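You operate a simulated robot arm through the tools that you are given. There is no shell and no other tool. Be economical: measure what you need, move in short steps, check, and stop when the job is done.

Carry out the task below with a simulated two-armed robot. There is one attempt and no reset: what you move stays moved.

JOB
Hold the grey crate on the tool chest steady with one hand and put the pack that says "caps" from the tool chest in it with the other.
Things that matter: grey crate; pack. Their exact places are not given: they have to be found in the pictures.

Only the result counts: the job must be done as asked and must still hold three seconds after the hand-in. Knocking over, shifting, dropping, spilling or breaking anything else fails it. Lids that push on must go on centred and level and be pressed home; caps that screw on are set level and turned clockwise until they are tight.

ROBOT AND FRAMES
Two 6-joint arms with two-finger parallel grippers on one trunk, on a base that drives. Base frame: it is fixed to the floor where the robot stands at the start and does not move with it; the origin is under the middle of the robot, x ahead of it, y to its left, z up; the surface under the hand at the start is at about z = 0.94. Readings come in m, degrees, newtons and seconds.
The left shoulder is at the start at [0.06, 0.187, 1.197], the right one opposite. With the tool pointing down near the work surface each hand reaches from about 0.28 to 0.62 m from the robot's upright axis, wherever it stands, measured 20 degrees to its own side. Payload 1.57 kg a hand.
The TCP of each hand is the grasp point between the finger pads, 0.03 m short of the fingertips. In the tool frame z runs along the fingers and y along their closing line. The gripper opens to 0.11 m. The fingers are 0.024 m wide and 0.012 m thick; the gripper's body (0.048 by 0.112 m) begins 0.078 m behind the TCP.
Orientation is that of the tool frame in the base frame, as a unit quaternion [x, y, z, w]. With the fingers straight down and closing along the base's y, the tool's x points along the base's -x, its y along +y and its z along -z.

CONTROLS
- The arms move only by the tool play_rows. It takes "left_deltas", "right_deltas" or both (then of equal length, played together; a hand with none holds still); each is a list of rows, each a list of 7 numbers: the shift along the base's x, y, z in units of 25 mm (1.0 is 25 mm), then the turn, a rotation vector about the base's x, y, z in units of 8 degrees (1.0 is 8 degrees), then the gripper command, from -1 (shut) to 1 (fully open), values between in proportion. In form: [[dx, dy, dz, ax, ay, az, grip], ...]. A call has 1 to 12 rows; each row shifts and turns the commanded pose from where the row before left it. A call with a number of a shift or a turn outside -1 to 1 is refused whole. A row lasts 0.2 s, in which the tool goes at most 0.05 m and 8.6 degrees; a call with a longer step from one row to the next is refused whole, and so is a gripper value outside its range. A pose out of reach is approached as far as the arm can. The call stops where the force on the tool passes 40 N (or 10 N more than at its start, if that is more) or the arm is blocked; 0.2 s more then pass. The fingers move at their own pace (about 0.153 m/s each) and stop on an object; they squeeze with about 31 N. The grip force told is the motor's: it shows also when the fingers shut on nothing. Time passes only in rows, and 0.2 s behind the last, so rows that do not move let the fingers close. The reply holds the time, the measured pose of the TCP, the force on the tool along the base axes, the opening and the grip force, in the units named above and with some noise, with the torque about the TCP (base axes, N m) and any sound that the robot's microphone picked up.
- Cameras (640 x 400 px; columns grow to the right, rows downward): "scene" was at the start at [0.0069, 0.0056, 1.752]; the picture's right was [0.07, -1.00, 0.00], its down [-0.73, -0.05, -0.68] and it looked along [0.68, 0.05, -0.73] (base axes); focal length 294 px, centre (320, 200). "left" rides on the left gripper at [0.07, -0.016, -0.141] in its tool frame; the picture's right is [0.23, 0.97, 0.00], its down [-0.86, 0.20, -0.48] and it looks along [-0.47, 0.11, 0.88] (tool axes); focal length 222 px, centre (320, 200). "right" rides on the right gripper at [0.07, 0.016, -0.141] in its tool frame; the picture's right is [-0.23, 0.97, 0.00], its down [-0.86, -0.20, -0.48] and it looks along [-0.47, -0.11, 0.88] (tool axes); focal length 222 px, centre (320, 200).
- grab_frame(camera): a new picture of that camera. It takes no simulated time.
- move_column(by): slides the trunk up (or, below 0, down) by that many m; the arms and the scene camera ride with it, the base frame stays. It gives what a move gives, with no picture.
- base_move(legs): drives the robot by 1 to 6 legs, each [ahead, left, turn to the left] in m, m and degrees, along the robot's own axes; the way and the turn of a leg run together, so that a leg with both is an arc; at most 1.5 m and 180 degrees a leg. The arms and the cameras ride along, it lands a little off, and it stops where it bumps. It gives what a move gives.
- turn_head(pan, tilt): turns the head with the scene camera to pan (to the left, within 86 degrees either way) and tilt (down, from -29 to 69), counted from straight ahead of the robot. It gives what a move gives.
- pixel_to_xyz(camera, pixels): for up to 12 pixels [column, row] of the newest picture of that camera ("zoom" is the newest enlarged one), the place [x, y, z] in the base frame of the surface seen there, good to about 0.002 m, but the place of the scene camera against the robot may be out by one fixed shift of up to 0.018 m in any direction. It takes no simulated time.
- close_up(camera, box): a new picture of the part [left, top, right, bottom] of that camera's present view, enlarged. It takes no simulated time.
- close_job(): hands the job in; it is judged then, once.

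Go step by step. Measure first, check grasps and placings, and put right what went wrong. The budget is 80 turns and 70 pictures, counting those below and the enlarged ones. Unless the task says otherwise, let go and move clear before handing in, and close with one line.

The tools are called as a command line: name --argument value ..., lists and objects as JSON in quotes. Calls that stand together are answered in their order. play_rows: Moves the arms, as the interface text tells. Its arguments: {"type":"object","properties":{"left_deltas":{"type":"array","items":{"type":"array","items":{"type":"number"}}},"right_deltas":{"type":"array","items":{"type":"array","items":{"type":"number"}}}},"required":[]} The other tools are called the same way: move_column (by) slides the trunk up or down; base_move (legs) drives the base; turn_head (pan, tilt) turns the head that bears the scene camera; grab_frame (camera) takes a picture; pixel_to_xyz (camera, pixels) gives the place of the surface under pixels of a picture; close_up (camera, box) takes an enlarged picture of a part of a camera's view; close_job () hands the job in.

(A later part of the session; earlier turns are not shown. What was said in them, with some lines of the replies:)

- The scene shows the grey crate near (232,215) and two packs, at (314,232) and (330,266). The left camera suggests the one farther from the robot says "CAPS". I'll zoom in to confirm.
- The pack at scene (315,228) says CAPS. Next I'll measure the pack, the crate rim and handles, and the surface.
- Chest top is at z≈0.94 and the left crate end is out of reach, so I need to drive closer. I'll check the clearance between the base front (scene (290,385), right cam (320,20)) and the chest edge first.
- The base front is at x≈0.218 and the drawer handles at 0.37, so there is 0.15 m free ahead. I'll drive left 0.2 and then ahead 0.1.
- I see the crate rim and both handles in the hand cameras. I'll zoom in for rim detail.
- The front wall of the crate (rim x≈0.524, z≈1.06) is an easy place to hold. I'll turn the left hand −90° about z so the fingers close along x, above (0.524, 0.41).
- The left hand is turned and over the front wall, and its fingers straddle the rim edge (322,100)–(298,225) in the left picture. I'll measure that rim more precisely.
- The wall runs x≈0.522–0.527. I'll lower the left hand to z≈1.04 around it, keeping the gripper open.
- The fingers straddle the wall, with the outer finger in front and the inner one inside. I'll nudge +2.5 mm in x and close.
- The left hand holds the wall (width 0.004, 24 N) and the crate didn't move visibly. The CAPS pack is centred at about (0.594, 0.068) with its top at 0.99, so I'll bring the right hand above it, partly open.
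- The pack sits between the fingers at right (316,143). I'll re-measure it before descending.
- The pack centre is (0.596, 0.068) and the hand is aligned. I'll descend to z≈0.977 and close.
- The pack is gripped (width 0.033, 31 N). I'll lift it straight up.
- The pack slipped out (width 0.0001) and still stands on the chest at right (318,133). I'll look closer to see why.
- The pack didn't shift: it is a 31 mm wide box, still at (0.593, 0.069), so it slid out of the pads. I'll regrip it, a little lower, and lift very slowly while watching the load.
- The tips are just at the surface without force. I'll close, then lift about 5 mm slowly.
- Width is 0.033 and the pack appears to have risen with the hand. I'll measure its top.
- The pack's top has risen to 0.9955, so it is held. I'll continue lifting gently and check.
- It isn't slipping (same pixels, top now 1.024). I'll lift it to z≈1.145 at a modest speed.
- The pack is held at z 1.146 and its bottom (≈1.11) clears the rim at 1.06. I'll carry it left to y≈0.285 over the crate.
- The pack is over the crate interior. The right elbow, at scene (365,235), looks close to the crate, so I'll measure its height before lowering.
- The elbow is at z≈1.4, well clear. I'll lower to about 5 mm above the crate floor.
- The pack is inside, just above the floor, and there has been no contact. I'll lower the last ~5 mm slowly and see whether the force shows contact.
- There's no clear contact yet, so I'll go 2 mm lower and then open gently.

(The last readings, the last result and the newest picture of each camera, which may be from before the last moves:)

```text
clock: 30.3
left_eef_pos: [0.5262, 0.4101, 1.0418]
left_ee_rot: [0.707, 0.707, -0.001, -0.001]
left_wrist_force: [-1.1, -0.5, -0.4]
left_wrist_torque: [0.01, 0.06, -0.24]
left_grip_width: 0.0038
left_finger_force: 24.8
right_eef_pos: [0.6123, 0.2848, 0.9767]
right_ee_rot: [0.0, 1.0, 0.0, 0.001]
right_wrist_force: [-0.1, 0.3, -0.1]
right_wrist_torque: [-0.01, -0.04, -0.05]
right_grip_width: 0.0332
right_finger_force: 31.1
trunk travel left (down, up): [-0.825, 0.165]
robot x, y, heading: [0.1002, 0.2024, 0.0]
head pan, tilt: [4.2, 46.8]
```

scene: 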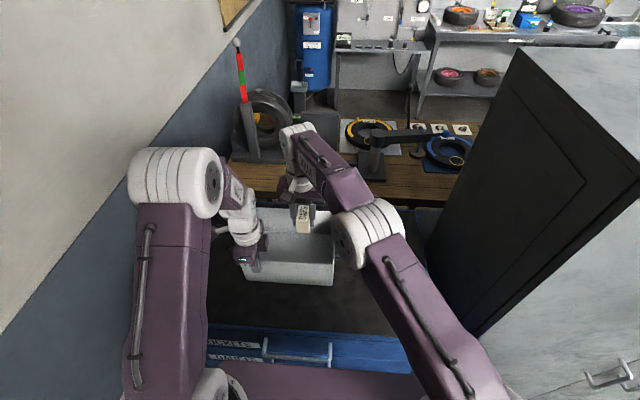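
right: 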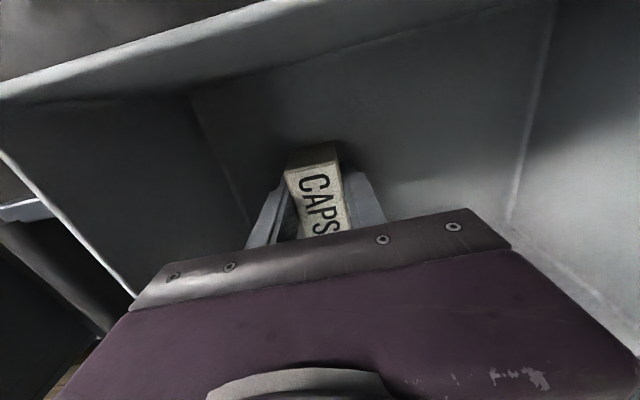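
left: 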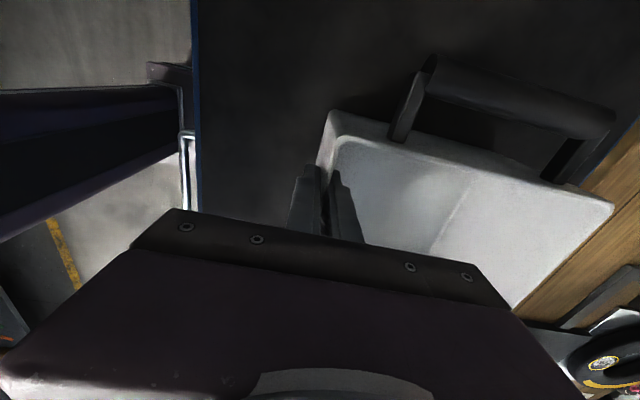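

The load reading has gone to about 0, so the pack is at the floor. I'll open to ~0.06 m and rise straight up, with the left hand still holding.

play_rows --right_deltas '[[0, 0, 0, 0, 0, 0, -0.2], [0, 0, 0, 0, 0, 0, 0.1], [0, 0, 0, 0, 0, 0, 0.1], [0, 0, 0.3, 0, 0, 0, 0.1], [0, 0, 0.6, 0, 0, 0, 0.1], [0, 0, 1, 0, 0, 0, 0.1], [0, 0, 1, 0, 0, 0, 0.1], [0, 0, 1, 0, 0, 0, 0.1], [0, 0, 1, 0, 0, 0, 0.1], [0, 0, 1, 0, 0, 0, 0.1], [0, 0, 1, 0, 0, 0, 0.1], [0, 0, 1, 0, 0, 0, 0.1]]' --left_deltas '[[0, 0, 0, 0, 0, 0, -1], [0, 0, 0, 0, 0, 0, -1], [0, 0, 0, 0, 0, 0, -1], [0, 0, 0, 0, 0, 0, -1], [0, 0, 0, 0, 0, 0, -1], [0, 0, 0, 0, 0, 0, -1], [0, 0, 0, 0, 0, 0, -1], [0, 0, 0, 0, 0, 0, -1], [0, 0, 0, 0, 0, 0, -1], [0, 0, 0, 0, 0, 0, -1], [0, 0, 0, 0, 0, 0, -1], [0, 0, 0, 0, 0, 0, -1]]'

grab_frame --camera "right"

```text
clock: 32.9
left_eef_pos: [0.5257, 0.4093, 1.041]
left_ee_rot: [0.708, 0.707, 0.0, 0.0]
left_wrist_force: [-0.6, -0.2, 0.7]
left_wrist_torque: [0.03, 0.03, -0.18]
left_grip_width: 0.0039
left_finger_force: 25.0
right_eef_pos: [0.61, 0.2832, 1.1737]
right_ee_rot: [0.0, 1.0, 0.0, 0.0]
right_wrist_force: [0.7, 0.7, 1.3]
right_wrist_torque: [-0.01, 0.04, 0.0]
right_grip_width: 0.0605
right_finger_force: 0.1
right hand out of reach, approached as far as the arm can: row 12
trunk travel left (down, up): [-0.825, 0.165]
robot x, y, heading: [0.0976, 0.201, -0.0]
head pan, tilt: [4.2, 46.8]
```

```text
39 pictures are left
```

right: 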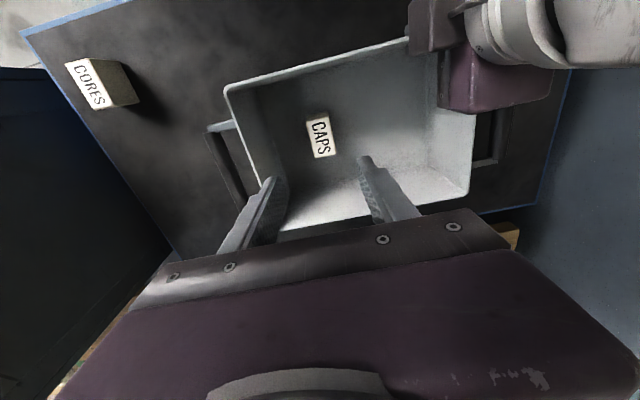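

The pack stands on the crate floor with its CAPS label up at (320,135), and the right hand is clear. I'll move the right hand away, open the left and raise it.

play_rows --right_deltas '[[0, -0.5, 0, 0, 0, 0, 0.1], [0, -0.8, 0, 0, 0, 0, 0.1], [0, -0.8, 0, 0, 0, 0, 0.1], [0, -0.8, 0, 0, 0, 0, 0.1], [0, -0.8, 0, 0, 0, 0, 0.1], [0, -0.5, 0, 0, 0, 0, 0.1], [0, 0, 0, 0, 0, 0, 0.1], [0, 0, 0, 0, 0, 0, 0.1], [0, 0, 0, 0, 0, 0, 0.1], [0, 0, 0, 0, 0, 0, 0.1], [0, 0, 0, 0, 0, 0, 0.1], [0, 0, 0, 0, 0, 0, 0.1]]' --left_deltas '[[0, 0, 0, 0, 0, 0, -1], [0, 0, 0, 0, 0, 0, -1], [0, 0, 0, 0, 0, 0, -0.6], [0, 0, 0, 0, 0, 0, 0], [0, 0, 0, 0, 0, 0, 0], [0, 0, 0.3, 0, 0, 0, 0], [0, 0, 0.6, 0, 0, 0, 0], [0, 0, 0.8, 0, 0, 0, 0], [0, 0, 0.8, 0, 0, 0, 0], [0, 0, 0.8, 0, 0, 0, 0], [0, 0, 0.8, 0, 0, 0, 0], [0, 0, 0.8, 0, 0, 0, 0]]'

grab_frame --camera "scene"

grab_frame --camera "left"

```text
clock: 35.5
left_eef_pos: [0.5252, 0.4118, 1.1642]
left_ee_rot: [0.707, 0.707, 0.0, 0.001]
left_wrist_force: [1.2, -0.3, 0.0]
left_wrist_torque: [0.03, 0.0, 0.01]
left_grip_width: 0.0551
left_finger_force: 0.0
right_eef_pos: [0.6091, 0.1769, 1.175]
right_ee_rot: [0.0, 1.0, -0.001, -0.001]
right_wrist_force: [0.2, -1.1, 0.0]
right_wrist_torque: [-0.01, -0.02, -0.01]
right_grip_width: 0.0605
right_finger_force: 0.0
trunk travel left (down, up): [-0.825, 0.165]
robot x, y, heading: [0.0954, 0.2001, -0.2]
head pan, tilt: [4.2, 46.8]
```

```text
38 pictures are left
```

scene: 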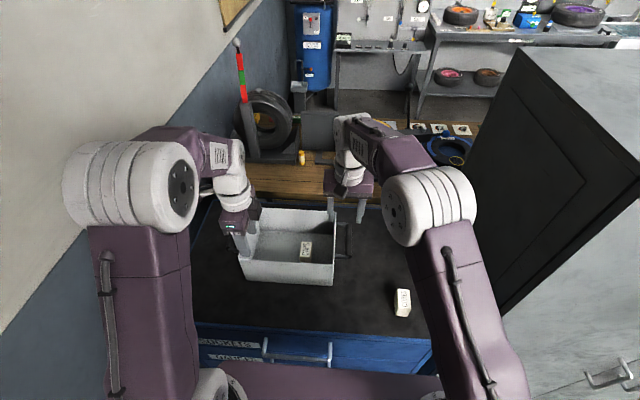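

```text
37 pictures are left
```

left: 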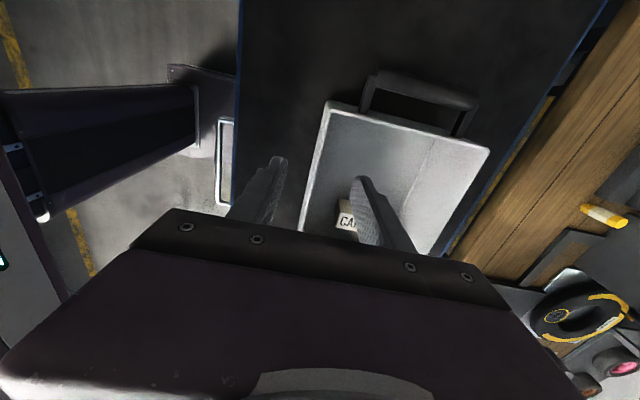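

The pack is standing in the crate at scene (305,248), the crate hasn't moved, the CORES pack is untouched, and both hands are clear. I'll hand the job in.

close_job

```text
The job is handed in.
```

The "caps" pack is standing in the grey crate. I held the crate's front wall with the left hand while the right hand put the pack in. The first lift slipped, but the pack stayed upright where it was, and a slower second lift held. I then let go with both hands, moved them clear and handed the job in; the crate and the "cores" pack are where they were.
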